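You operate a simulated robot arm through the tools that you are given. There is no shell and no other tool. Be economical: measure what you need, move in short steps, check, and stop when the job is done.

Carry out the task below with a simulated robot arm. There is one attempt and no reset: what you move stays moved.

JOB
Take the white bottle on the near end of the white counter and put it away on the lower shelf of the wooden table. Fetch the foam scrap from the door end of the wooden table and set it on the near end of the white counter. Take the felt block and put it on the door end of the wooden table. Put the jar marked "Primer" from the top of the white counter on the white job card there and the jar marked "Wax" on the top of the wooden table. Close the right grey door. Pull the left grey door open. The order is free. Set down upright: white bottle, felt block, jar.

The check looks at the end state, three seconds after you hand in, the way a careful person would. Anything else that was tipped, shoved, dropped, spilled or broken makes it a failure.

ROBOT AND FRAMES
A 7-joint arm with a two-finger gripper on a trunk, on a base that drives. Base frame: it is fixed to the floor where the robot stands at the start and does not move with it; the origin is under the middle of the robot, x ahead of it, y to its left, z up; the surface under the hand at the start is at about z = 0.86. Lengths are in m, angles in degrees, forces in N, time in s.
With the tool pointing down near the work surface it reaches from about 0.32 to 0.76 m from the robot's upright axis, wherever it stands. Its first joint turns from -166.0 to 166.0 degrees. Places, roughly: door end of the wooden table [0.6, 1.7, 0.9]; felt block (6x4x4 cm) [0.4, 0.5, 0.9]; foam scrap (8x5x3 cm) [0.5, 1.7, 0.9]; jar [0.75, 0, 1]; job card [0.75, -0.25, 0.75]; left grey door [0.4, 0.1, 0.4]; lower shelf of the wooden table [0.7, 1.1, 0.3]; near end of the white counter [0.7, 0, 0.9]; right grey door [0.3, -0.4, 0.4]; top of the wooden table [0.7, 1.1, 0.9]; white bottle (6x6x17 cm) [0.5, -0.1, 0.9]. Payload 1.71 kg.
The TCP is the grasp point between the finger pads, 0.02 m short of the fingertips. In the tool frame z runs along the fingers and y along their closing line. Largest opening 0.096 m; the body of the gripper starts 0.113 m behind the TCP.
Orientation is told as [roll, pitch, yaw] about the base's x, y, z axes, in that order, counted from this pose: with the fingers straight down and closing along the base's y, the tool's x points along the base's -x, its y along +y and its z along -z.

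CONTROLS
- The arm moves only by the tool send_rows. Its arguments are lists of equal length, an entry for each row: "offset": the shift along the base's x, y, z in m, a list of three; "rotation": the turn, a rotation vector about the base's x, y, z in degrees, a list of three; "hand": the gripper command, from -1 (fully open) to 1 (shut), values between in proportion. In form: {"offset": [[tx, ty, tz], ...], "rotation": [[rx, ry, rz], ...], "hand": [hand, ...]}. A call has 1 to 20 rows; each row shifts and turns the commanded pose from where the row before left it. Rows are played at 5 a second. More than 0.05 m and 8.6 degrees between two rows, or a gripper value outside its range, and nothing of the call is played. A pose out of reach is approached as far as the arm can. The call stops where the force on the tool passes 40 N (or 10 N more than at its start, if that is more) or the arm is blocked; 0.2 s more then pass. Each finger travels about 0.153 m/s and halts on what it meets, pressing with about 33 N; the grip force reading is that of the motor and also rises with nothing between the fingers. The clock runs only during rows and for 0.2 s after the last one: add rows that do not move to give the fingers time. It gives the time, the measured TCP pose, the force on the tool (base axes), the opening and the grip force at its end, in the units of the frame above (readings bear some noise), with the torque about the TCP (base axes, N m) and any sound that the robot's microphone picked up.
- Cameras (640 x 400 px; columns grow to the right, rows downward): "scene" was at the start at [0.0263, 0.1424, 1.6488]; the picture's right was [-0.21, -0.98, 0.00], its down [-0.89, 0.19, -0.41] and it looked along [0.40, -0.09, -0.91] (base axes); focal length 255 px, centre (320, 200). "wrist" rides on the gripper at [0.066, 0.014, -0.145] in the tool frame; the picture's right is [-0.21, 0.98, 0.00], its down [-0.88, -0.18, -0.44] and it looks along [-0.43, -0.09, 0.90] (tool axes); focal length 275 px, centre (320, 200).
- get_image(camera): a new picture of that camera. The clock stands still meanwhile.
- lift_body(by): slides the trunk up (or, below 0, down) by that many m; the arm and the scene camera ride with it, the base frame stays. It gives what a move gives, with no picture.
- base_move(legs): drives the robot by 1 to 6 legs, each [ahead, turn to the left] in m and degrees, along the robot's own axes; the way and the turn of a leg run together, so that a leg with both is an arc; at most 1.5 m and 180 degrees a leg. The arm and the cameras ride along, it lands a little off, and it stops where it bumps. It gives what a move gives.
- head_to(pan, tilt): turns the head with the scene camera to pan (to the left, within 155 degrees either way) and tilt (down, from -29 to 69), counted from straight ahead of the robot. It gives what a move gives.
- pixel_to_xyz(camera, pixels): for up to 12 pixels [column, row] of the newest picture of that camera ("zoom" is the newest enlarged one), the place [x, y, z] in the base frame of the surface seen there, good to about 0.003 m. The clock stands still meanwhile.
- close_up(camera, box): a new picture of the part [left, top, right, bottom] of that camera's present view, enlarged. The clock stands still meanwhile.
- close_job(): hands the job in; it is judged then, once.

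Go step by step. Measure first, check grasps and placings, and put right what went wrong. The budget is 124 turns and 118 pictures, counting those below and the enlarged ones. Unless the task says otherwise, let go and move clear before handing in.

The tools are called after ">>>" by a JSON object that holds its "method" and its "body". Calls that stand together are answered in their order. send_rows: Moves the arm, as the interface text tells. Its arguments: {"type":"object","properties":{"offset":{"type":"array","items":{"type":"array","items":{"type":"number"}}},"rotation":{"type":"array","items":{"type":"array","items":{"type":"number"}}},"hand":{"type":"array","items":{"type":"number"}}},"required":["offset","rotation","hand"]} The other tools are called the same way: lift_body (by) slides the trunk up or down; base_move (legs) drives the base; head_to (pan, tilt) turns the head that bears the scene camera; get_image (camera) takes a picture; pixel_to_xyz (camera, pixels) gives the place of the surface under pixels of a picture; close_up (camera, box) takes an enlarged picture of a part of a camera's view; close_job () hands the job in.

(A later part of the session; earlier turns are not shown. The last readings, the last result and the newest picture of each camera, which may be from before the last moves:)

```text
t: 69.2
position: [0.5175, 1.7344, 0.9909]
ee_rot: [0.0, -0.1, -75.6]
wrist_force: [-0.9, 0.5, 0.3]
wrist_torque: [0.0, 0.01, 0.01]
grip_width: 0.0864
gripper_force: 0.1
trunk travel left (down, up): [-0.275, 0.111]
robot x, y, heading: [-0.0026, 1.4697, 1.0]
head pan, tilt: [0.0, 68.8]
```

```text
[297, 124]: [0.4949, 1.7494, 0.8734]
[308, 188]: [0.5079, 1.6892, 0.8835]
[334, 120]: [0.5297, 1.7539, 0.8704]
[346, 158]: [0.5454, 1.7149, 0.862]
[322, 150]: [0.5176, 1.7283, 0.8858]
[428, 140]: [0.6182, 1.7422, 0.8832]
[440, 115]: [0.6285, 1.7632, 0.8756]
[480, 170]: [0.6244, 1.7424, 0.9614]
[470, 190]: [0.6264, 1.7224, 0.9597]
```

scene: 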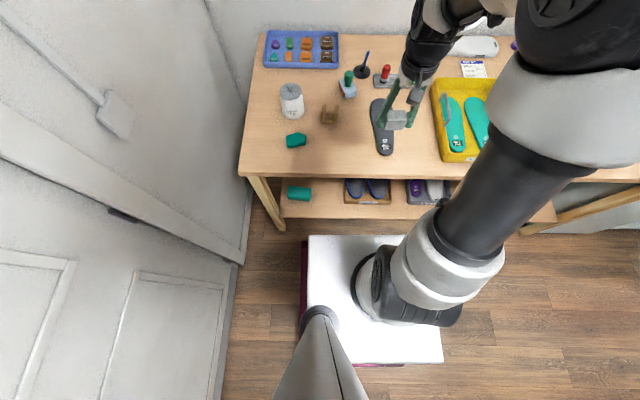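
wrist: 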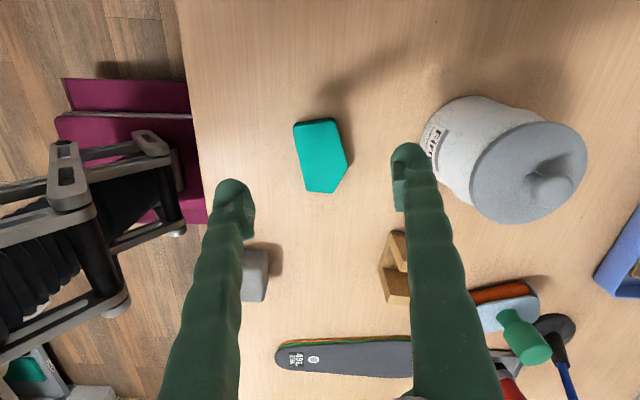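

Clear by ~4 cm. Descend, grasp, and lift.

>>> {"method": "send_rows", "body": {"offset": [[0, -0.006, -0.04], [0, 0, -0.04], [0, 0, -0.026], [0, 0, 0], [0, 0, 0], [0, 0, 0], [0, 0, 0], [0, 0, 0.04], [0, 0, 0.045], [0, 0, 0.045], [0, 0, 0.045], [0, 0, 0.045]], "rotation": [[0, 0, 0], [0, 0, 0], [0, 0, 0], [0, 0, 0], [0, 0, 0], [0, 0, 0], [0, 0, 0], [0, 0, 0], [0, 0, 0], [0, 0, 0], [0, 0, 0], [0, 0, 0]], "hand": [-0.8, -0.8, -0.8, -0.8, 0.6, 0.6, 0.6, 0.6, 0.6, 0.6, 0.6, 0.6]}}

>>> {"method": "get_image", "body": {"camera": "wrist"}}

```text
t: 71.8
position: [0.5162, 1.7258, 1.104]
ee_rot: [0.0, -0.2, -75.5]
wrist_force: [0.3, 0.6, 0.6]
wrist_torque: [0.03, -0.01, -0.02]
grip_width: 0.0409
gripper_force: 33.0
trunk travel left (down, up): [-0.275, 0.111]
robot x, y, heading: [-0.0025, 1.466, 1.1]
head pan, tilt: [0.0, 68.8]
```

```text
88 pictures are left
```

wrist: 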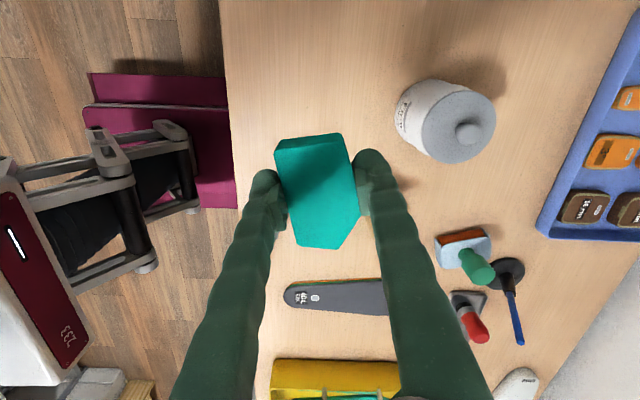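

Foam gripped. Retract over the robot, rotate back, and drive to the counter.

>>> {"method": "send_rows", "body": {"offset": [[-0.012, -0.026, 0.004], [-0.012, -0.026, 0.004], [-0.012, -0.026, 0.004], [-0.012, -0.026, 0], [-0.012, -0.026, 0], [-0.012, -0.026, 0], [-0.012, -0.026, 0], [-0.012, -0.026, 0], [-0.012, -0.026, 0], [0, -0.02, 0]], "rotation": [[0, 0, 8.4], [0, 0, 8.4], [0, 0, 8.4], [0, 0, 8.4], [0, 0, 8.4], [0, 0, 8.4], [0, 0, 8.4], [0, 0, 8.4], [0, 0, 8.3], [0, 0, 0]], "hand": [0.6, 0.6, 0.6, 0.6, 0.6, 0.6, 0.6, 0.6, 0.6, 0.6]}}

>>> {"method": "base_move", "body": {"legs": [[-0.23, 0], [0, -91], [1.37, 0], [0, 90], [0.18, 0]]}}

>>> {"method": "get_image", "body": {"camera": "scene"}}

>>> {"method": "get_image", "body": {"camera": "wrist"}}

```text
t: 74.0
position: [0.4079, 1.4715, 1.1138]
ee_rot: [0.1, 0.1, 0.1]
wrist_force: [0.8, -0.1, 0.2]
wrist_torque: [0.0, -0.02, -0.03]
grip_width: 0.0409
gripper_force: 33.1
trunk travel left (down, up): [-0.275, 0.111]
robot x, y, heading: [-0.0031, 1.4677, 1.1]
head pan, tilt: [0.0, 68.8]
```

```text
t: 93.3
position: [0.4435, 0.107, 1.1125]
ee_rot: [0.2, 0.3, 4.3]
wrist_force: [-0.4, -0.1, -0.6]
wrist_torque: [0.01, 0.04, 0.01]
grip_width: 0.0405
gripper_force: 32.6
trunk travel left (down, up): [-0.275, 0.111]
robot x, y, heading: [0.0351, 0.0746, 4.9]
head pan, tilt: [0.0, 68.8]
```

```text
87 pictures are left
```

scene: 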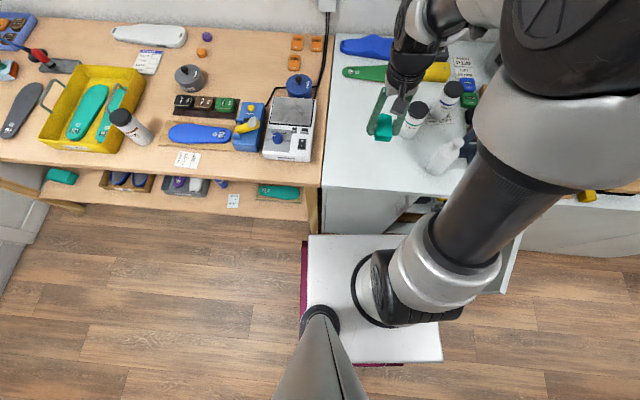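

```text
86 pictures are left
```

wrist: 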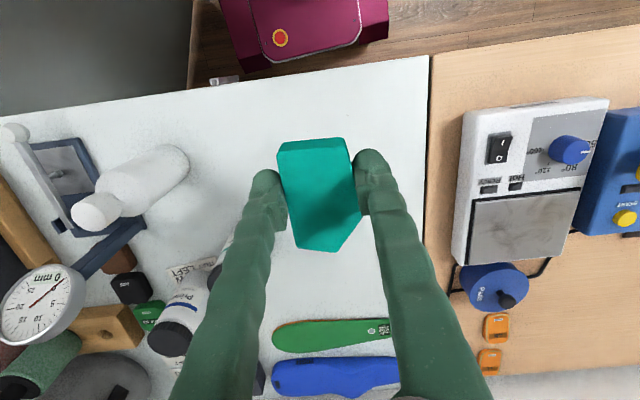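

Counter area around (0.55,0.15) is free. Lower the foam there and release.

>>> {"method": "send_rows", "body": {"offset": [[0.035, 0.013, 0], [0.035, 0.013, 0], [0.035, 0.014, 0], [0, 0, -0.045], [0, 0, -0.045], [0, 0, -0.045], [0, 0, -0.045], [0, 0, -0.03], [0, 0, -0.012], [0, 0, -0.003], [0, 0, 0]], "rotation": [[0, 0, 0], [0, 0, 0], [0, 0, 0], [0, 0, 0], [0, 0, 0], [0, 0, 0], [0, 0, 0], [0, 0, 0], [0, 0, 0], [0, 0, 0], [0, 0, 0]], "hand": [0.6, 0.6, 0.6, 0.6, 0.6, 0.6, 0.6, 0.6, 0.6, 0.6, 0.6]}}

>>> {"method": "send_rows", "body": {"offset": [[0, 0, 0], [0, 0, 0], [0, 0, 0], [0, 0, 0.045], [0, 0, 0.045], [0, 0, 0.045], [0, 0, 0.045], [-0.03, -0.02, 0.03], [-0.03, -0.02, 0], [-0.03, -0.02, 0]], "rotation": [[0, 0, 0], [0, 0, 0], [0, 0, 0], [0, 0, 0], [0, 0, 0], [0, 0, 0], [0, 0, 0], [0, 0, 0], [0, 0, 0], [0, 0, 0]], "hand": [0.3, -0.4, -0.4, -0.4, -0.4, -0.4, -0.4, -0.4, -0.4, -0.4]}}

>>> {"method": "get_image", "body": {"camera": "wrist"}}

```text
t: 95.7
position: [0.5291, 0.145, 0.8934]
ee_rot: [0.2, -0.8, 4.2]
wrist_force: [-0.3, 0.1, 0.3]
wrist_torque: [-0.02, 0.0, 0.01]
grip_width: 0.0406
gripper_force: 33.0
trunk travel left (down, up): [-0.275, 0.111]
robot x, y, heading: [0.0311, 0.0742, 5.0]
head pan, tilt: [0.0, 68.8]
```

```text
t: 97.9
position: [0.4395, 0.0832, 1.1043]
ee_rot: [0.3, -0.8, 4.3]
wrist_force: [-0.6, -0.2, 0.4]
wrist_torque: [0.0, -0.05, -0.03]
grip_width: 0.0671
gripper_force: 0.1
trunk travel left (down, up): [-0.275, 0.111]
robot x, y, heading: [0.0295, 0.0721, 4.8]
head pan, tilt: [0.0, 68.8]
```

```text
85 pictures are left
```

wrist: 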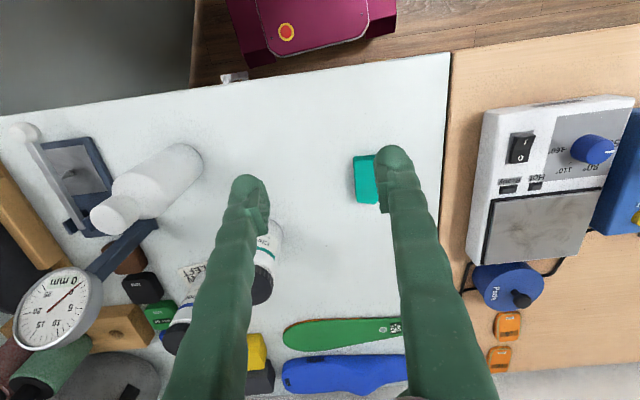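

Foam rests on the counter. Back off a bit and straighten, so I can grip the bottle with a tilted hand suited to the shelf.

>>> {"method": "base_move", "body": {"legs": [[-0.2, -5]]}}

>>> {"method": "send_rows", "body": {"offset": [[0, -0.03, 0], [0, -0.03, 0], [0, -0.03, 0], [0, -0.03, 0], [0, -0.03, 0], [0, -0.02, 0], [0, 0, 0], [0, 0, 0]], "rotation": [[0, -8, 0], [0, -8, 0], [0, -8, 0], [0, -8, 0], [0, -8, 0], [0, -8, 0], [0, -8, 0], [0, 0, 0]], "hand": [-1, -1, -1, -1, -1, -1, -1, -1]}}

>>> {"method": "get_image", "body": {"camera": "wrist"}}

>>> {"method": "get_image", "body": {"camera": "scene"}}

```text
t: 99.5
position: [0.2398, 0.037, 1.1019]
ee_rot: [0.2, -0.7, -1.3]
wrist_force: [-1.2, 0.2, 0.1]
wrist_torque: [0.0, -0.02, -0.03]
grip_width: 0.0672
gripper_force: 0.1
trunk travel left (down, up): [-0.275, 0.111]
robot x, y, heading: [-0.1661, 0.067, -0.6]
head pan, tilt: [0.0, 68.8]
```

```text
t: 101.3
position: [0.2543, -0.1488, 1.1079]
ee_rot: [2.3, -56.8, -2.4]
wrist_force: [0.0, -0.4, -0.2]
wrist_torque: [0.01, -0.02, 0.0]
grip_width: 0.0963
gripper_force: 0.2
out of reach, approached as far as the arm can: row 7
trunk travel left (down, up): [-0.275, 0.111]
robot x, y, heading: [-0.1708, 0.0667, -0.8]
head pan, tilt: [0.0, 68.8]
```

```text
84 pictures are left
```

wrist: 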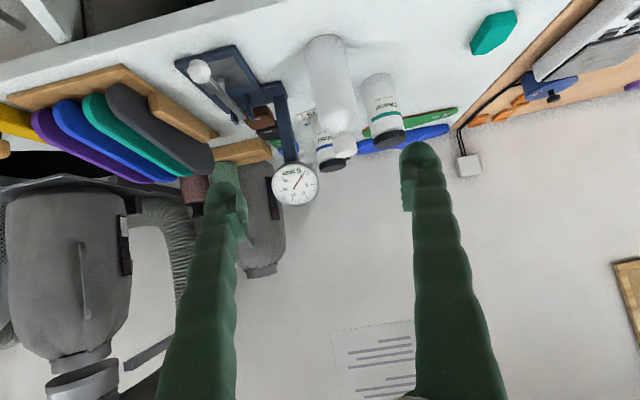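

```text
83 pictures are left
```

scene: 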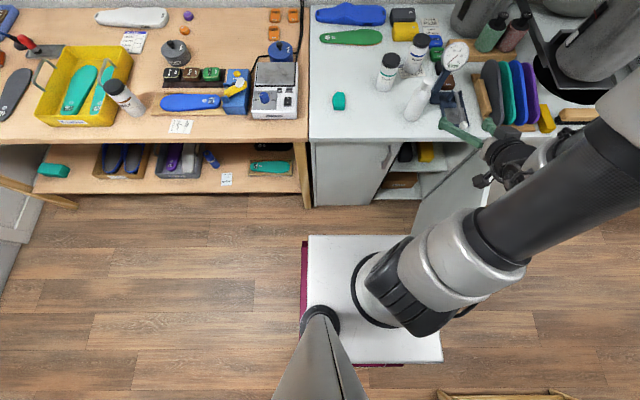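

Pose reached (pitch −57°). Measure the bottle, its neighbours and the doors.

>>> {"method": "pixel_to_xyz", "body": {"camera": "wrist", "pixels": [[325, 45], [333, 80], [340, 110], [342, 140], [308, 70], [356, 70], [285, 120], [275, 95], [235, 60]]}}

>>> {"method": "pixel_to_xyz", "body": {"camera": "scene", "pixels": [[386, 158], [340, 180], [318, 146], [396, 150], [460, 150], [415, 215], [415, 160], [338, 100], [430, 75], [414, 100], [222, 178], [268, 166]]}}

>>> {"method": "close_up", "body": {"camera": "scene", "box": [300, 60, 540, 230]}}

```text
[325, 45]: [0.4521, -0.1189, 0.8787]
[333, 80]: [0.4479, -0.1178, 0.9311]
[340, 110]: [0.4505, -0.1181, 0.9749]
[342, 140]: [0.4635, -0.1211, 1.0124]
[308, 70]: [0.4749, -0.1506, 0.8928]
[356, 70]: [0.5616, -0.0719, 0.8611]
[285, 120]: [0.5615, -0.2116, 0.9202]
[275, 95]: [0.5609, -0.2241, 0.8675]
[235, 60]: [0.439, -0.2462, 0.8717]
```

```text
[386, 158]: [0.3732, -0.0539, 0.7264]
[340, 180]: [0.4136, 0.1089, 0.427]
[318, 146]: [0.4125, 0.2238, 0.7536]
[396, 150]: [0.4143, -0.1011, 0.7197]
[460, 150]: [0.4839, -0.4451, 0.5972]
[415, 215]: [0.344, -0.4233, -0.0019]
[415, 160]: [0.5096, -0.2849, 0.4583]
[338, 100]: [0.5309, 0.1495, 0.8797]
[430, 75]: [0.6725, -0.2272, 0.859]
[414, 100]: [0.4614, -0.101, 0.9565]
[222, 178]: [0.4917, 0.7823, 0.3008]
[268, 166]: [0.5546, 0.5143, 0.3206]
```

```text
2.35 times, centred on (420, 145) of scene
```

zoom: 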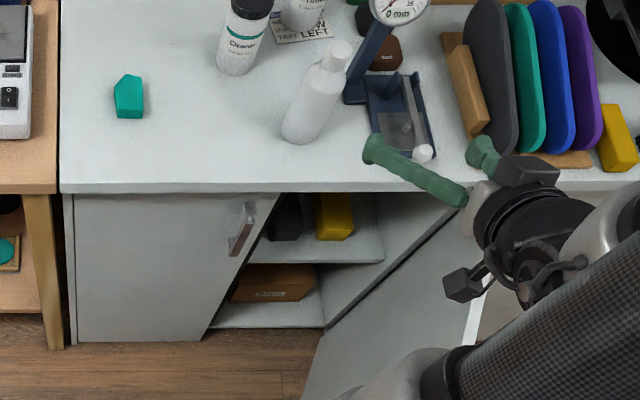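

Bottle axis is at (0.478,−0.118), body up to z≈0.97. Approach: get in front of it at z=0.935, then slide forward.

>>> {"method": "send_rows", "body": {"offset": [[0.021, 0.006, -0.035], [0.021, 0.006, -0.035], [0.021, 0.006, -0.035], [0.021, 0.006, -0.035], [0.021, 0.007, -0.033], [0, 0, 0]], "rotation": [[-1.26, 0, 0.48], [0, 0, 0], [0, 0, 0], [0, 0, 0], [0, 0, 0], [0, 0, 0]], "hand": [-1, -1, -1, -1, -1, -1]}}

>>> {"method": "get_image", "body": {"camera": "wrist"}}

```text
t: 102.7
position: [0.3622, -0.1155, 0.9358]
ee_rot: [-0.2, -56.9, -0.1]
wrist_force: [0.6, -0.2, 0.2]
wrist_torque: [-0.03, -0.02, 0.0]
grip_width: 0.0959
gripper_force: 0.1
trunk travel left (down, up): [-0.275, 0.111]
robot x, y, heading: [-0.1699, 0.0682, -0.6]
head pan, tilt: [0.0, 68.8]
```

```text
81 pictures are left
```

wrist: 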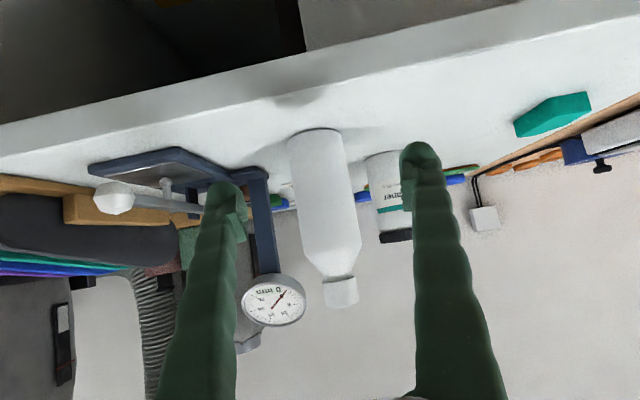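

Bottle lies between the fingers at (325,200). Slide forward and close.

>>> {"method": "send_rows", "body": {"offset": [[0.03, -0.002, -0.003], [0.03, 0, -0.002], [0.03, 0, 0], [0.026, 0, 0], [0, 0, 0], [0, 0, 0], [0, 0, 0], [0, 0, 0]], "rotation": [[0, 0, 0], [0, 0, 0], [0, 0, 0], [0, 0, 0], [0, 0, 0], [0, 0, 0], [0, 0, 0], [0, 0, 0]], "hand": [-0.75, -0.75, -0.75, -0.75, -0.75, 1, 1, 1]}}

>>> {"method": "get_image", "body": {"camera": "wrist"}}

```text
t: 104.5
position: [0.4772, -0.1197, 0.9291]
ee_rot: [-0.1, -57.0, -0.1]
wrist_force: [0.3, -3.2, 5.2]
wrist_torque: [0.02, -0.09, -0.07]
grip_width: 0.0574
gripper_force: 33.2
trunk travel left (down, up): [-0.275, 0.111]
robot x, y, heading: [-0.1691, 0.0701, -0.7]
head pan, tilt: [0.0, 68.8]
```

```text
80 pictures are left
```

wrist: 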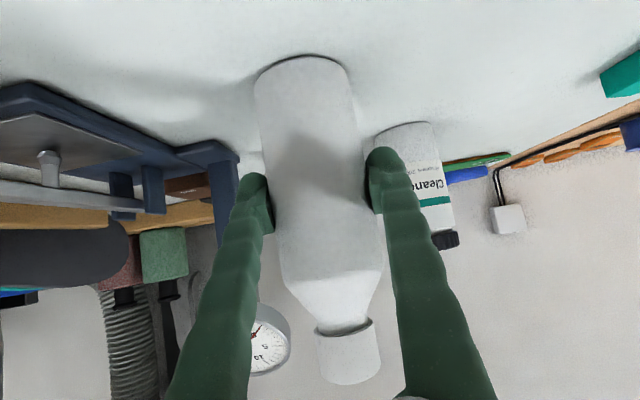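

Gripped at 0.057. Lift and retract.

>>> {"method": "send_rows", "body": {"offset": [[0, 0, 0.03], [0, 0.003, 0.04], [-0.02, 0.005, 0.04], [-0.04, 0.01, 0.02], [-0.045, 0.01, 0.01], [-0.045, 0.01, 0], [-0.04, 0.01, 0], [0, 0, 0]], "rotation": [[0, 0, 0], [0, 0, 0], [0, 0, 0], [0, 0, 0], [0, 0, 0], [0, 0, 0], [0, 0, 0], [0, 0, 0]], "hand": [1, 1, 1, 1, 1, 1, 1, 1]}}

>>> {"method": "get_image", "body": {"camera": "wrist"}}

>>> {"method": "get_image", "body": {"camera": "scene"}}

```text
t: 106.3
position: [0.3146, -0.0904, 1.0753]
ee_rot: [-0.4, -56.9, 0.3]
wrist_force: [-0.1, 0.2, -2.1]
wrist_torque: [-0.02, 0.01, 0.01]
grip_width: 0.0578
gripper_force: 33.3
out of reach, approached as far as the arm can: row 7
trunk travel left (down, up): [-0.275, 0.111]
robot x, y, heading: [-0.1682, 0.0687, -0.8]
head pan, tilt: [0.0, 68.8]
```

```text
79 pictures are left
```

wrist: 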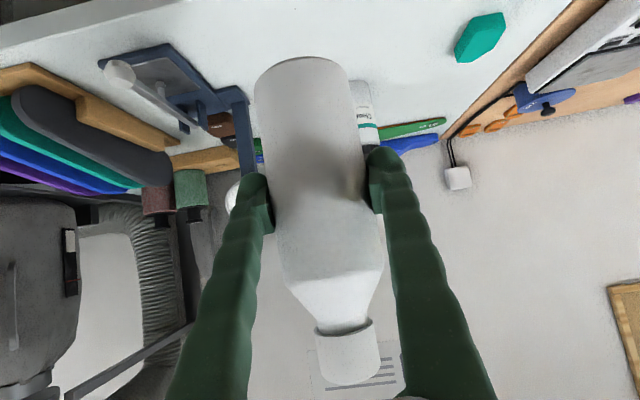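

```text
78 pictures are left
```

scene: 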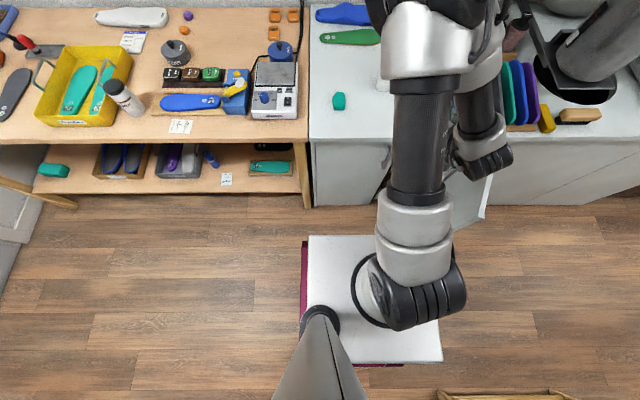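

Bottle firmly held. Check the crate behind at (500,395) and the shelf's free space before driving.

>>> {"method": "pixel_to_xyz", "body": {"camera": "scene", "pixels": [[460, 396], [550, 394], [225, 150], [240, 165], [212, 165], [250, 180], [290, 185], [230, 190], [240, 150], [180, 155]]}}

>>> {"method": "close_up", "body": {"camera": "scene", "box": [80, 110, 330, 220]}}

```text
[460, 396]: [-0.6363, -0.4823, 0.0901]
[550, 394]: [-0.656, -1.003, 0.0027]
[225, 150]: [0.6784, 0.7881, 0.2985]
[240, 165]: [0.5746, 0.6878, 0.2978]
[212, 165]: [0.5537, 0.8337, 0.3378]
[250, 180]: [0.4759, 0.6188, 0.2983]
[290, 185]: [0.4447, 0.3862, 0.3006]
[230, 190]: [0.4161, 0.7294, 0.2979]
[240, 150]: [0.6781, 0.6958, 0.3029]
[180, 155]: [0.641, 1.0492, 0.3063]
```

```text
2.56 times, centred on (205, 165) of scene
```

zoom: 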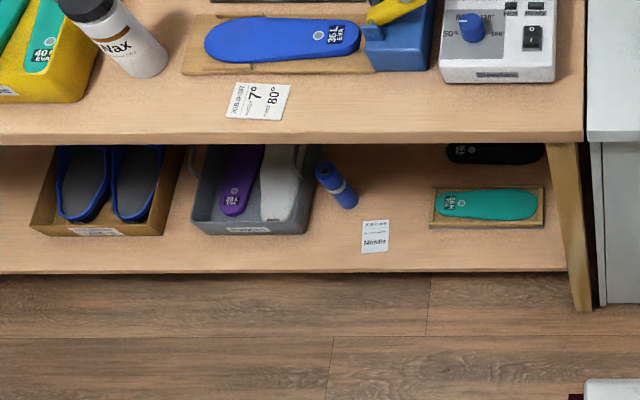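

Free shelf patch: x 0.45–0.7, y 0.63–0.73, z 0.299. Drive to face it, then lower the trunk.

>>> {"method": "base_move", "body": {"legs": [[-0.12, 0], [0, 91], [0.6, 0], [0, -90]]}}

>>> {"method": "lift_body", "body": {"by": -0.27}}

>>> {"method": "get_image", "body": {"camera": "scene"}}

```text
t: 119.8
position: [0.2069, 0.4794, 1.075]
ee_rot: [0.0, -56.7, -0.9]
wrist_force: [0.2, 0.4, -2.6]
wrist_torque: [0.03, 0.02, -0.02]
grip_width: 0.0572
gripper_force: 32.8
trunk travel left (down, up): [-0.275, 0.111]
robot x, y, heading: [-0.274, 0.6558, -1.4]
head pan, tilt: [0.0, 68.8]
```

```text
t: 122.5
position: [0.2001, 0.4771, 0.8177]
ee_rot: [-1.4, -58.5, 1.0]
wrist_force: [-0.1, -0.7, -1.7]
wrist_torque: [-0.03, 0.0, 0.03]
grip_width: 0.0569
gripper_force: 33.5
trunk travel left (down, up): [-0.005, 0.381]
robot x, y, heading: [-0.2745, 0.6533, -1.1]
head pan, tilt: [0.0, 68.8]
```

```text
76 pictures are left
```

scene: 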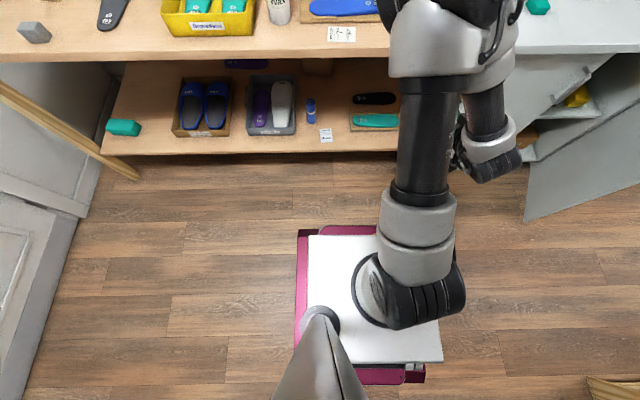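

Now lower the arm to shelf height in front of the shelf, shifting to y≈0.67.

>>> {"method": "send_rows", "body": {"offset": [[0.005, 0.0193, -0.04], [0.005, 0.0193, -0.04], [0.005, 0.0193, -0.04], [0.005, 0.0193, -0.04], [0.005, 0.0193, -0.04], [0.005, 0.0193, -0.04], [0.005, 0.0193, -0.04], [0.005, 0.0193, -0.04], [0.005, 0.0193, -0.04], [0.005, 0.0193, -0.03], [0, 0, 0]], "rotation": [[0, 0, 0], [0, 0, 0], [0, 0, 0], [0, 0, 0], [0, 0, 0], [0, 0, 0], [0, 0, 0], [0, 0, 0], [0, 0, 0], [0, 0, 0], [0, 0, 0]], "hand": [1, 1, 1, 1, 1, 1, 1, 1, 1, 1, 1]}}

>>> {"method": "get_image", "body": {"camera": "scene"}}

>>> {"method": "get_image", "body": {"camera": "wrist"}}

```text
t: 124.9
position: [0.2417, 0.5327, 0.4702]
ee_rot: [2.0, -57.5, -1.5]
wrist_force: [0.9, 0.1, -1.5]
wrist_torque: [-0.03, 0.02, -0.03]
grip_width: 0.0567
gripper_force: 33.1
out of reach, approached as far as the arm can: row 1, 5, 6, 7, 8, 9, 10
trunk travel left (down, up): [-0.005, 0.381]
robot x, y, heading: [-0.2763, 0.6534, -1.3]
head pan, tilt: [0.0, 68.8]
```

```text
75 pictures are left
```

scene: 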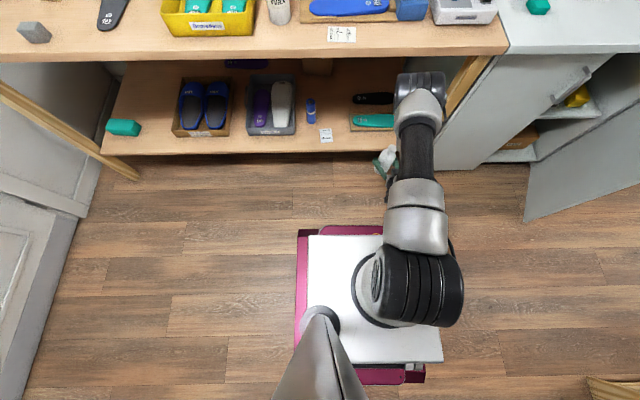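

```text
74 pictures are left
```

wrist: 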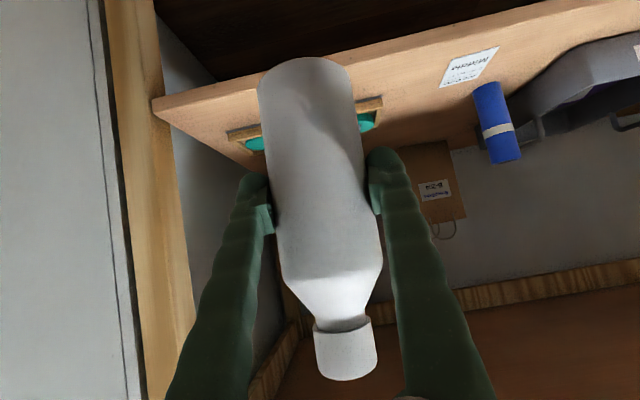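

The arm is cramped close in; check how near the elbow (420,100) is to the table edge.

>>> {"method": "pixel_to_xyz", "body": {"camera": "scene", "pixels": [[420, 85], [420, 72], [405, 90], [440, 90], [415, 140], [388, 155], [420, 220], [400, 60], [355, 270]]}}

```text
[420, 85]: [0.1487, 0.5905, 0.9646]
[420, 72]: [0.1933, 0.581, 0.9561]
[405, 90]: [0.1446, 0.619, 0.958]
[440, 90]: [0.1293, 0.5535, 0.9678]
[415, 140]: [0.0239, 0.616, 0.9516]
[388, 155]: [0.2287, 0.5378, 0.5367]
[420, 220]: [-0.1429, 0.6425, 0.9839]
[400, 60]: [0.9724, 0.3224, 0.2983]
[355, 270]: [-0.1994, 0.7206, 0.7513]
```

Elbow is at x≈0.15–0.2, clear of the table. Extending the arm outward should ease it; move gradually forward and left.

>>> {"method": "send_rows", "body": {"offset": [[0.03, 0.02, 0], [0.03, 0.02, 0], [0.03, 0.03, -0.01], [0.01, 0.035, -0.015], [0.01, 0.032, -0.015], [0, 0, -0.01], [0, 0, 0]], "rotation": [[0, 0, 0], [0, 0, 0], [0, 0, 0], [0, 0, 0], [0, 0, 0], [0, 0, 0], [0, 0, 0]], "hand": [1, 1, 1, 1, 1, 1, 1]}}

>>> {"method": "get_image", "body": {"camera": "scene"}}

>>> {"method": "get_image", "body": {"camera": "wrist"}}

```text
t: 126.5
position: [0.363, 0.5228, 0.4392]
ee_rot: [1.4, -57.5, -1.1]
wrist_force: [0.1, -1.2, -3.1]
wrist_torque: [-0.01, 0.02, -0.03]
grip_width: 0.0568
gripper_force: 33.1
out of reach, approached as far as the arm can: row 1, 2, 3, 4, 5, 6
trunk travel left (down, up): [-0.005, 0.381]
robot x, y, heading: [-0.2726, 0.6497, -1.3]
head pan, tilt: [0.0, 68.8]
```

```text
73 pictures are left
```

scene: 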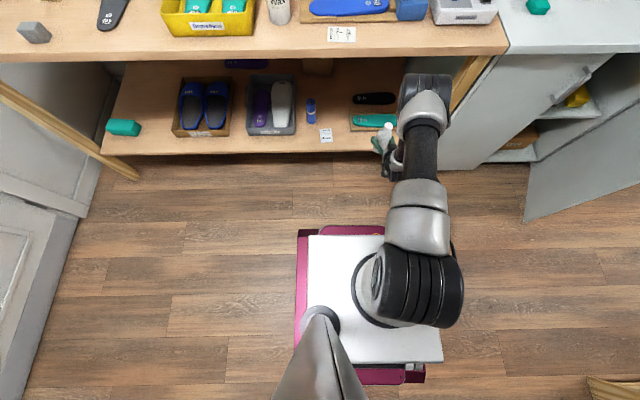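

```text
72 pictures are left
```

wrist: 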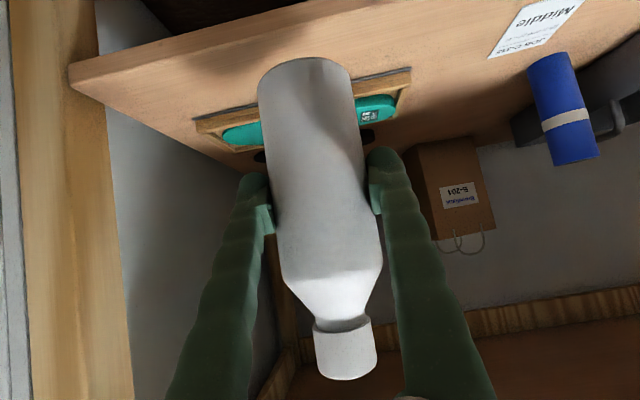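

Leftward arm motion is limited here, so turn the base left 11° to swing the bottle to y≈0.65.

>>> {"method": "base_move", "body": {"legs": [[0, 11]]}}

>>> {"method": "send_rows", "body": {"offset": [[0.03, 0.005, -0.005], [0.03, 0.005, -0.005], [0.03, 0.005, -0.005], [0, 0, 0]], "rotation": [[0, 0, 0], [0, 0, 0], [0, 0, 0], [0, 0, 0]], "hand": [1, 1, 1, 1]}}

>>> {"method": "get_image", "body": {"camera": "scene"}}

>>> {"method": "get_image", "body": {"camera": "wrist"}}

```text
t: 127.7
position: [0.3754, 0.6489, 0.439]
ee_rot: [1.4, -57.5, 10.0]
wrist_force: [-0.2, 0.8, -1.6]
wrist_torque: [-0.01, -0.01, 0.0]
grip_width: 0.0567
gripper_force: 32.8
trunk travel left (down, up): [-0.005, 0.381]
robot x, y, heading: [-0.2724, 0.6528, 9.9]
head pan, tilt: [0.0, 68.8]
```

```text
t: 128.7
position: [0.459, 0.6639, 0.4337]
ee_rot: [1.3, -58.2, 10.1]
wrist_force: [0.4, 0.7, -1.0]
wrist_torque: [0.01, 0.01, 0.01]
grip_width: 0.057
gripper_force: 32.5
trunk travel left (down, up): [-0.005, 0.381]
robot x, y, heading: [-0.2755, 0.6506, 9.8]
head pan, tilt: [0.0, 68.8]
```

```text
71 pictures are left
```

scene: 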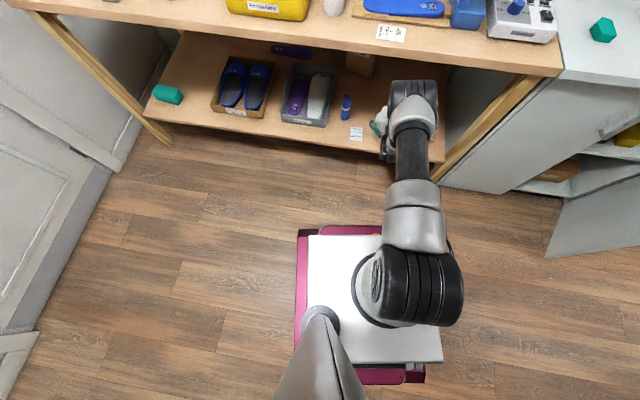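

```text
70 pictures are left
```

wrist: 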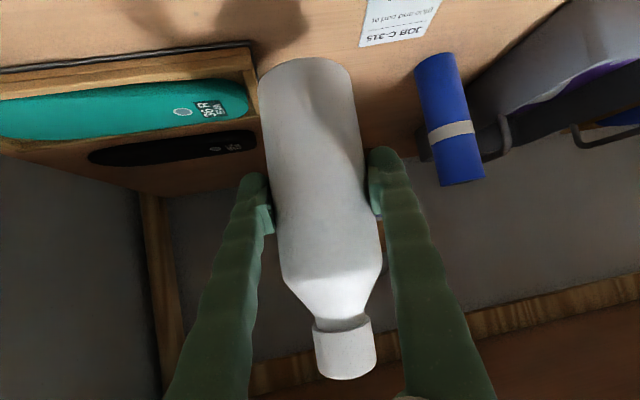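

Good access. Measure board edge, card corner and elbow clearance.

>>> {"method": "pixel_to_xyz", "body": {"camera": "wrist", "pixels": [[254, 60], [256, 90], [365, 20], [390, 44], [420, 150], [440, 185], [375, 80], [240, 45], [390, 120]]}}

>>> {"method": "pixel_to_xyz", "body": {"camera": "scene", "pixels": [[412, 85], [425, 110], [400, 100], [412, 150], [380, 125]]}}

```text
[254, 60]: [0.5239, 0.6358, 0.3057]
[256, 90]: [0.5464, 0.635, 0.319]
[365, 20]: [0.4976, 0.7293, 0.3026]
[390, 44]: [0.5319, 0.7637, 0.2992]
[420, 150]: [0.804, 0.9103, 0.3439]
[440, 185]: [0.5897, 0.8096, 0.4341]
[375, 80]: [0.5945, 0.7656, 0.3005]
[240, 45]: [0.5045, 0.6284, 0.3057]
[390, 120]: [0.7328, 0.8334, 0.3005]
```

```text
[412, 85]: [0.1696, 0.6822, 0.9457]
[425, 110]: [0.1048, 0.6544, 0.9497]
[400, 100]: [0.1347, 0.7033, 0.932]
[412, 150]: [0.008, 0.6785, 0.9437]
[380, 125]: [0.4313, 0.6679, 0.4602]
```

Target (0.52,0.685) sits between board (y<0.636) and card (y>0.729). Advance with an orientation correction and lower most of the way.

>>> {"method": "send_rows", "body": {"offset": [[0.03, 0.01, 0], [0.031, 0.011, 0], [0, 0, -0.025], [0, 0, -0.025], [0, 0, 0], [0, 0, 0]], "rotation": [[-0.94, 1.05, -1.19], [0, 0, 0], [0, 0, 0], [0, 0, 0], [0, 0, 0], [0, 0, 0]], "hand": [1, 1, 1, 1, 1, 1]}}

>>> {"method": "get_image", "body": {"camera": "wrist"}}

```text
t: 130.1
position: [0.5202, 0.6838, 0.3843]
ee_rot: [0.0, -57.1, 10.1]
wrist_force: [-0.2, -0.3, -1.9]
wrist_torque: [0.01, -0.03, -0.01]
grip_width: 0.0569
gripper_force: 32.9
trunk travel left (down, up): [-0.005, 0.381]
robot x, y, heading: [-0.2739, 0.6519, 9.7]
head pan, tilt: [0.0, 68.8]
```

```text
69 pictures are left
```

wrist: 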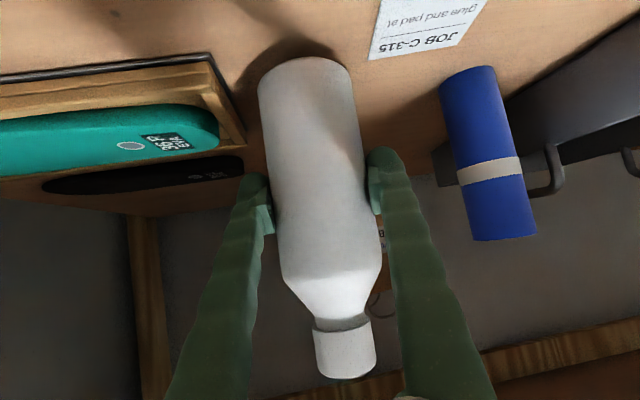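

Exactly at (0.520,0.684), upright orientation. Lower the last ~15 mm gently.

>>> {"method": "send_rows", "body": {"offset": [[0, 0, -0.008], [0, 0, -0.004], [0, 0, -0.002], [0, 0, 0], [0, 0, 0]], "rotation": [[0, 0, 0], [0, 0, 0], [0, 0, 0], [0, 0, 0], [0, 0, 0]], "hand": [1, 1, 1, 1, 1]}}

```text
t: 131.3
position: [0.5218, 0.6847, 0.3706]
ee_rot: [-0.1, -57.2, 10.2]
wrist_force: [0.0, -1.0, -2.7]
wrist_torque: [0.01, 0.02, 0.0]
grip_width: 0.0567
gripper_force: 32.9
trunk travel left (down, up): [-0.005, 0.381]
robot x, y, heading: [-0.2769, 0.6508, 9.9]
head pan, tilt: [0.0, 68.8]
```

>>> {"method": "send_rows", "body": {"offset": [[0, 0, -0.0015], [0, 0, -0.001], [0, 0, 0]], "rotation": [[0, 0, 0], [0, 0, 0], [0, 0, 0]], "hand": [1, 1, 1]}}

```text
t: 132.1
position: [0.5227, 0.6841, 0.3707]
ee_rot: [-0.2, -57.4, 10.3]
wrist_force: [-1.9, -1.0, 17.4]
wrist_torque: [-0.57, 0.14, -0.1]
grip_width: 0.0569
gripper_force: 32.6
trunk travel left (down, up): [-0.005, 0.381]
robot x, y, heading: [-0.2725, 0.6507, 10.0]
head pan, tilt: [0.0, 68.8]
```

Contact made (17 N up). Ease up a touch, open, and back straight out along the tool axis.

>>> {"method": "send_rows", "body": {"offset": [[0, 0, 0.0015], [0, 0, 0], [0, 0, 0], [0, 0, 0], [0, 0, 0]], "rotation": [[0, 0, 0], [0, 0, 0], [0, 0, 0], [0, 0, 0], [0, 0, 0]], "hand": [1, 0, -0.2, -0.5, -0.6]}}

>>> {"method": "get_image", "body": {"camera": "wrist"}}

```text
t: 133.3
position: [0.5216, 0.684, 0.3695]
ee_rot: [-0.1, -57.1, 10.1]
wrist_force: [0.4, 0.3, 0.8]
wrist_torque: [-0.04, 0.02, 0.0]
grip_width: 0.0768
gripper_force: 0.0
trunk travel left (down, up): [-0.005, 0.381]
robot x, y, heading: [-0.2705, 0.6482, 10.1]
head pan, tilt: [0.0, 68.8]
```

```text
68 pictures are left
```

wrist: 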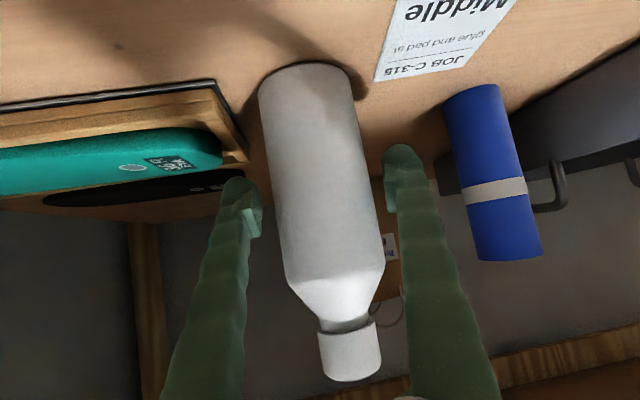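

Bottle stands on the shelf. Back straight out.

>>> {"method": "send_rows", "body": {"offset": [[-0.025, -0.0044, 0.002], [-0.035, -0.006, 0.005], [-0.04, -0.007, 0.01], [-0.04, -0.007, 0.015], [-0.04, -0.007, 0.02], [0, 0, 0]], "rotation": [[0, 0, 0], [0, 0, 0], [0, 0, 0], [0, 0, 0], [0, 0, 0], [0, 0, 0]], "hand": [-0.6, -0.6, -0.6, -0.6, -0.6, -0.6]}}

>>> {"method": "get_image", "body": {"camera": "wrist"}}

```text
t: 134.7
position: [0.3483, 0.6288, 0.4235]
ee_rot: [0.7, -57.1, 9.9]
wrist_force: [0.6, -0.6, -0.5]
wrist_torque: [-0.01, 0.0, 0.02]
grip_width: 0.077
gripper_force: 0.1
out of reach, approached as far as the arm can: row 2, 3, 4
trunk travel left (down, up): [-0.005, 0.381]
robot x, y, heading: [-0.2709, 0.651, 10.1]
head pan, tilt: [0.0, 68.8]
```

```text
67 pictures are left
```

wrist: 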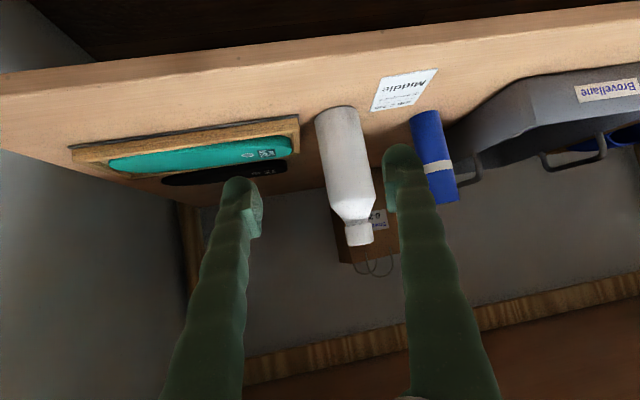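

Bottle stands upright on the shelf. Next the doors: back off, raise the trunk and arm before travelling.

>>> {"method": "base_move", "body": {"legs": [[-0.08, 0]]}}

>>> {"method": "lift_body", "body": {"by": 0.27}}

>>> {"method": "send_rows", "body": {"offset": [[0, 0, 0.045], [0, 0, 0.045], [0, 0, 0.045], [0, 0, 0.045], [0, 0, 0.045], [0, 0, 0.045], [0, 0, 0.045], [0, 0, 0.045]], "rotation": [[0, 0, 0], [0, 0, 0], [0, 0, 0], [0, 0, 0], [0, 0, 0], [0, 0, 0], [0, 0, 0], [0, 0, 0]], "hand": [1, 1, 1, 1, 1, 1, 1, 1]}}

>>> {"method": "get_image", "body": {"camera": "scene"}}

```text
t: 135.8
position: [0.2665, 0.6172, 0.4239]
ee_rot: [0.6, -57.1, 10.0]
wrist_force: [-0.3, -0.2, 0.5]
wrist_torque: [0.01, 0.01, 0.0]
grip_width: 0.0769
gripper_force: 0.0
trunk travel left (down, up): [-0.005, 0.381]
robot x, y, heading: [-0.3529, 0.6376, 10.0]
head pan, tilt: [0.0, 68.8]
```

```text
t: 138.6
position: [0.2615, 0.6162, 0.702]
ee_rot: [0.7, -57.9, 10.0]
wrist_force: [1.1, 0.6, -0.3]
wrist_torque: [0.0, 0.04, 0.01]
grip_width: 0.0769
gripper_force: 0.1
trunk travel left (down, up): [-0.275, 0.111]
robot x, y, heading: [-0.3556, 0.6374, 10.1]
head pan, tilt: [0.0, 68.8]
```

```text
t: 140.4
position: [0.2604, 0.615, 1.06]
ee_rot: [0.7, -58.0, 10.0]
wrist_force: [-0.5, 0.0, -0.3]
wrist_torque: [-0.01, -0.02, 0.01]
grip_width: 0.0
gripper_force: 29.9
trunk travel left (down, up): [-0.275, 0.111]
robot x, y, heading: [-0.3549, 0.6369, 9.8]
head pan, tilt: [0.0, 68.8]
```

```text
66 pictures are left
```

scene: 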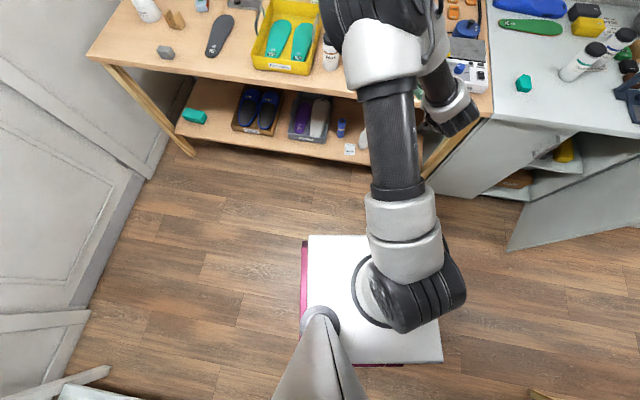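

Drive to in front of the cabinet, heading +x.

>>> {"method": "base_move", "body": {"legs": [[0.06, 0], [0, -100], [0.6, 0], [0, 90]]}}

>>> {"method": "head_to", "body": {"pan": -35, "tilt": 55}}

>>> {"method": "get_image", "body": {"camera": "scene"}}

>>> {"method": "get_image", "body": {"camera": "wrist"}}

```text
t: 154.1
position: [0.2991, -0.0746, 1.0585]
ee_rot: [0.8, -58.0, -1.0]
wrist_force: [0.9, -0.2, -0.4]
wrist_torque: [-0.03, -0.03, 0.0]
grip_width: 0.0001
gripper_force: 29.8
trunk travel left (down, up): [-0.275, 0.111]
robot x, y, heading: [-0.2989, 0.0547, -0.9]
head pan, tilt: [0.0, 68.8]
```

```text
t: 155.1
position: [0.2828, -0.0739, 1.0678]
ee_rot: [0.8, -58.9, -1.1]
wrist_force: [-0.2, 0.0, 0.3]
wrist_torque: [-0.01, 0.0, 0.0]
grip_width: 0.0
gripper_force: 29.5
trunk travel left (down, up): [-0.275, 0.111]
robot x, y, heading: [-0.3001, 0.0565, -1.1]
head pan, tilt: [-35.0, 55.0]
```

```text
65 pictures are left
```

scene: 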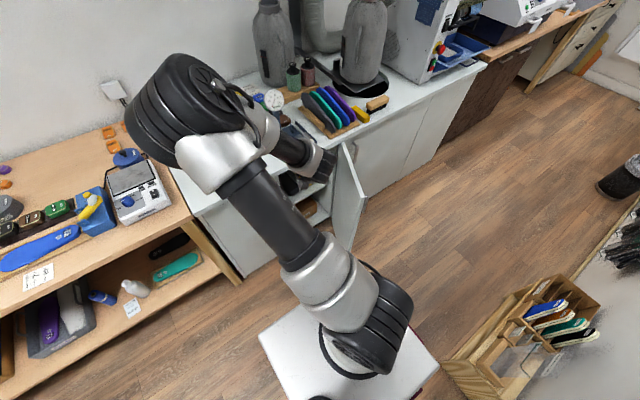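

```text
64 pictures are left
```

wrist: 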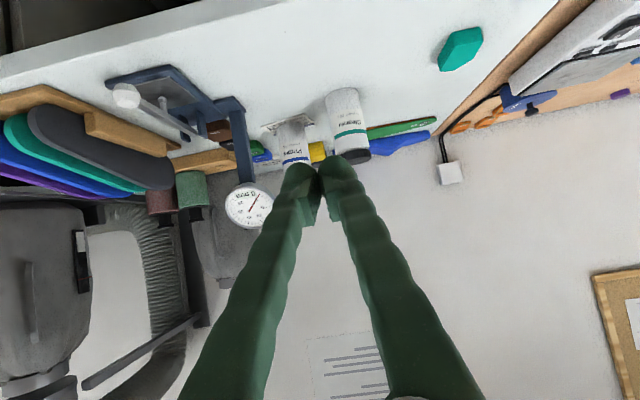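

Zoom in on the right door and measure it again.

>>> {"method": "close_up", "body": {"camera": "scene", "box": [260, 110, 440, 260]}}

>>> {"method": "pixel_to_xyz", "body": {"camera": "scene", "pixels": [[342, 148], [350, 165], [364, 197], [350, 200], [345, 240], [362, 210], [335, 200], [330, 138], [365, 150], [250, 220]]}}

```text
2.67 times, centred on (350, 185) of scene
```

zoom: 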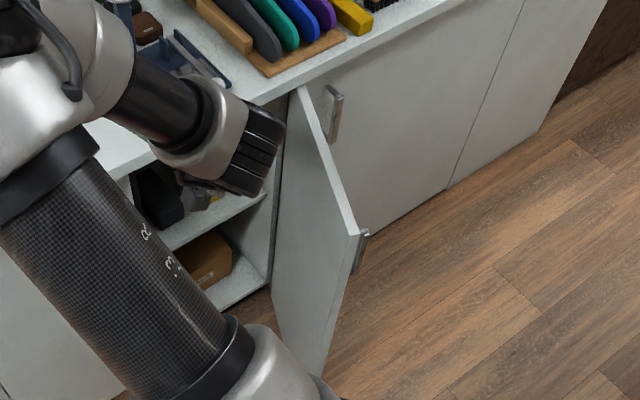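

```text
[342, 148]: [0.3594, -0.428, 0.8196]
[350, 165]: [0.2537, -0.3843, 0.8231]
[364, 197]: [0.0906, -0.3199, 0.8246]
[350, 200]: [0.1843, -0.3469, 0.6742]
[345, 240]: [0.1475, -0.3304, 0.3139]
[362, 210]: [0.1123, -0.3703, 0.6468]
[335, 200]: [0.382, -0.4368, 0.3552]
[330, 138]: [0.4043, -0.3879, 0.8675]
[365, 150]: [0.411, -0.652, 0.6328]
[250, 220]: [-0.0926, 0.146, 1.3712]
```

Door is at ~68° (hinge ≈(0.413,−0.449)), handle near its free edge on the outer side. I'll bring the hand upright over to the outer side at r≈0.2.

>>> {"method": "send_rows", "body": {"offset": [[-0.01, -0.04, 0], [-0.01, -0.044, 0], [-0.01, -0.044, -0.005], [-0.01, -0.045, -0.01], [-0.01, -0.045, -0.01], [-0.01, -0.046, -0.01], [-0.01, -0.046, -0.01], [-0.01, -0.046, 0], [0, 0, 0]], "rotation": [[0, 8.4, 0], [0, 8.4, 0], [0, 8.4, 0], [0, 8.4, 0], [0, 8.4, 0], [0, 8.4, 0], [0, 8.4, 0], [0, 0, 0], [0, 0, 0]], "hand": [1, 1, 1, 1, 1, 1, 1, 1, 1]}}

>>> {"method": "get_image", "body": {"camera": "wrist"}}

>>> {"method": "get_image", "body": {"camera": "scene"}}

```text
t: 157.1
position: [0.2024, -0.4304, 1.0248]
ee_rot: [-0.2, 0.0, -0.4]
wrist_force: [0.3, 0.2, -0.5]
wrist_torque: [-0.01, 0.01, 0.02]
grip_width: 0.0001
gripper_force: 30.0
trunk travel left (down, up): [-0.275, 0.111]
robot x, y, heading: [-0.3, 0.056, -0.8]
head pan, tilt: [-35.0, 55.0]
```

```text
62 pictures are left
```

wrist: 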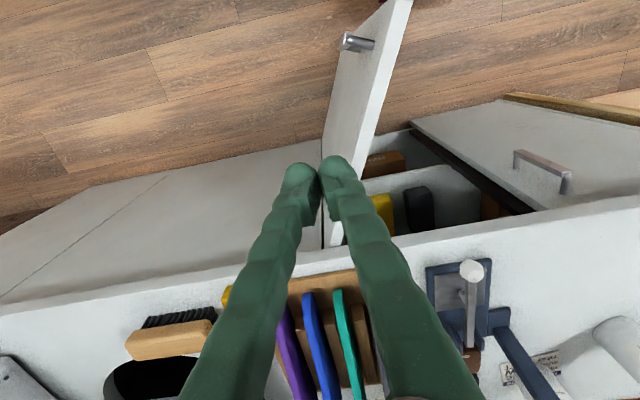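

```text
61 pictures are left
```

scene: 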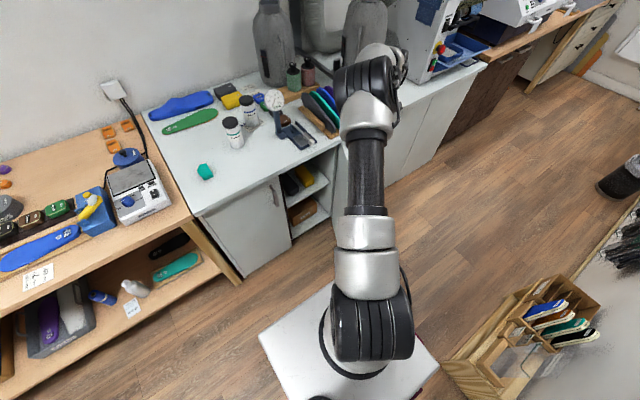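

Great view: right door's handle (357,43), left door's handle (540,165). Measure these.

>>> {"method": "pixel_to_xyz", "body": {"camera": "wrist", "pixels": [[518, 156], [540, 163], [563, 175], [566, 187], [517, 165], [343, 42], [370, 43], [345, 130], [335, 180], [500, 205], [390, 240], [330, 230]]}}

>>> {"method": "close_up", "body": {"camera": "wrist", "box": [420, 90, 640, 227]}}

```text
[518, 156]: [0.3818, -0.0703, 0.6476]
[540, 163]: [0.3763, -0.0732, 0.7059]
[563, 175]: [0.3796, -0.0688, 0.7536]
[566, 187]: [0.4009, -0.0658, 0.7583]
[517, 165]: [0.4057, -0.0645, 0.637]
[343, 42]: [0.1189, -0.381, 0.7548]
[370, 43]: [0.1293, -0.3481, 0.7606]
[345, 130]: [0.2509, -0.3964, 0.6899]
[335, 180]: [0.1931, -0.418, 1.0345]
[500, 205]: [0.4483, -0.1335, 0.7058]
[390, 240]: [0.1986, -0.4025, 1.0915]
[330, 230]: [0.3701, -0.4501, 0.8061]
```

```text
2.91 times, centred on (530, 158) of wrist
```

zoom: 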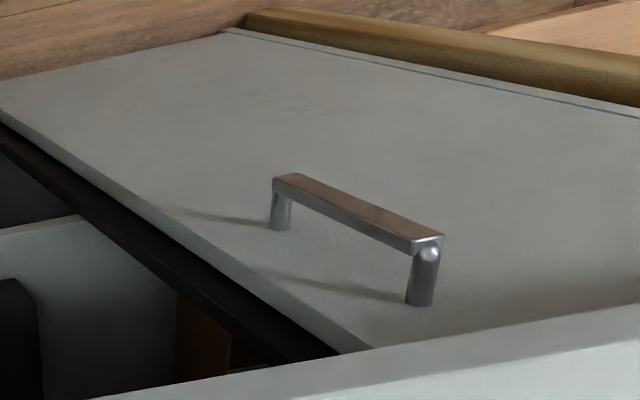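

Descend on the outer side and sweep the door along its arc to ~13°.

>>> {"method": "send_rows", "body": {"offset": [[0, 0, -0.044], [0, 0, -0.044], [0, 0, -0.044], [0, 0, -0.044], [0, 0, -0.044], [0, 0, -0.04], [0.017, 0.035, 0], [0.0045, 0.013, 0], [0.0045, 0.013, 0], [0.0085, 0.0155, 0], [0.0085, 0.0155, 0], [0.011, 0.0135, 0], [0.011, 0.0135, 0], [0.013, 0.012, 0], [0.013, 0.012, 0], [0.015, 0.009, 0], [0.015, 0.009, 0], [0.0113, 0.005, 0], [0, 0, 0]], "rotation": [[0, 0, 0], [0, 0, 0], [0, 0, 0], [0, 0, 0], [0, 0, 0], [0, 0, 0], [0, 0, 0], [0, 0, 0], [0, 0, 0], [0, 0, 0], [0, 0, 0], [0, 0, 0], [0, 0, 0], [0, 0, 0], [0, 0, 0], [0, 0, 0], [0, 0, 0], [0, 0, 0], [0, 0, 0]], "hand": [1, 1, 1, 1, 1, 1, 1, 1, 1, 1, 1, 1, 1, 1, 1, 1, 1, 1, 1]}}

>>> {"method": "get_image", "body": {"camera": "wrist"}}

>>> {"method": "get_image", "body": {"camera": "scene"}}

```text
t: 161.1
position: [0.3346, -0.2659, 0.7633]
ee_rot: [0.0, 0.0, -0.5]
wrist_force: [-0.2, 0.6, -0.1]
wrist_torque: [0.0, -0.04, 0.0]
grip_width: 0.0
gripper_force: 29.6
trunk travel left (down, up): [-0.275, 0.111]
robot x, y, heading: [-0.3019, 0.055, -1.1]
head pan, tilt: [-35.0, 55.0]
```

```text
59 pictures are left
```

wrist: 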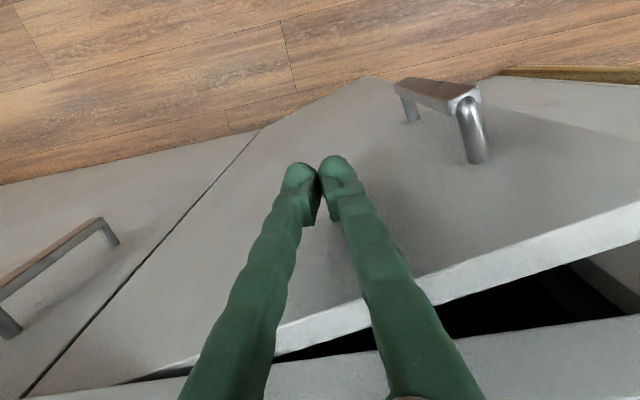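

```text
58 pictures are left
```

scene: 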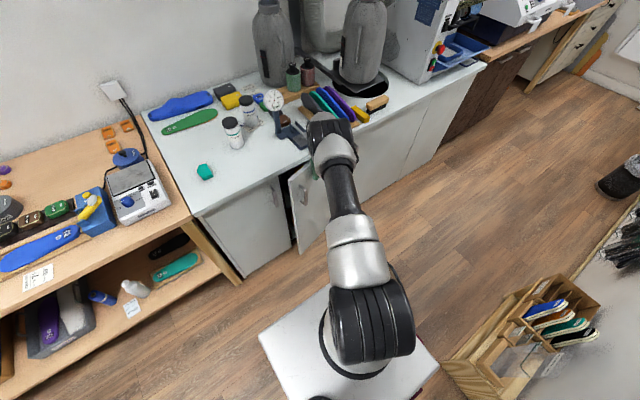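

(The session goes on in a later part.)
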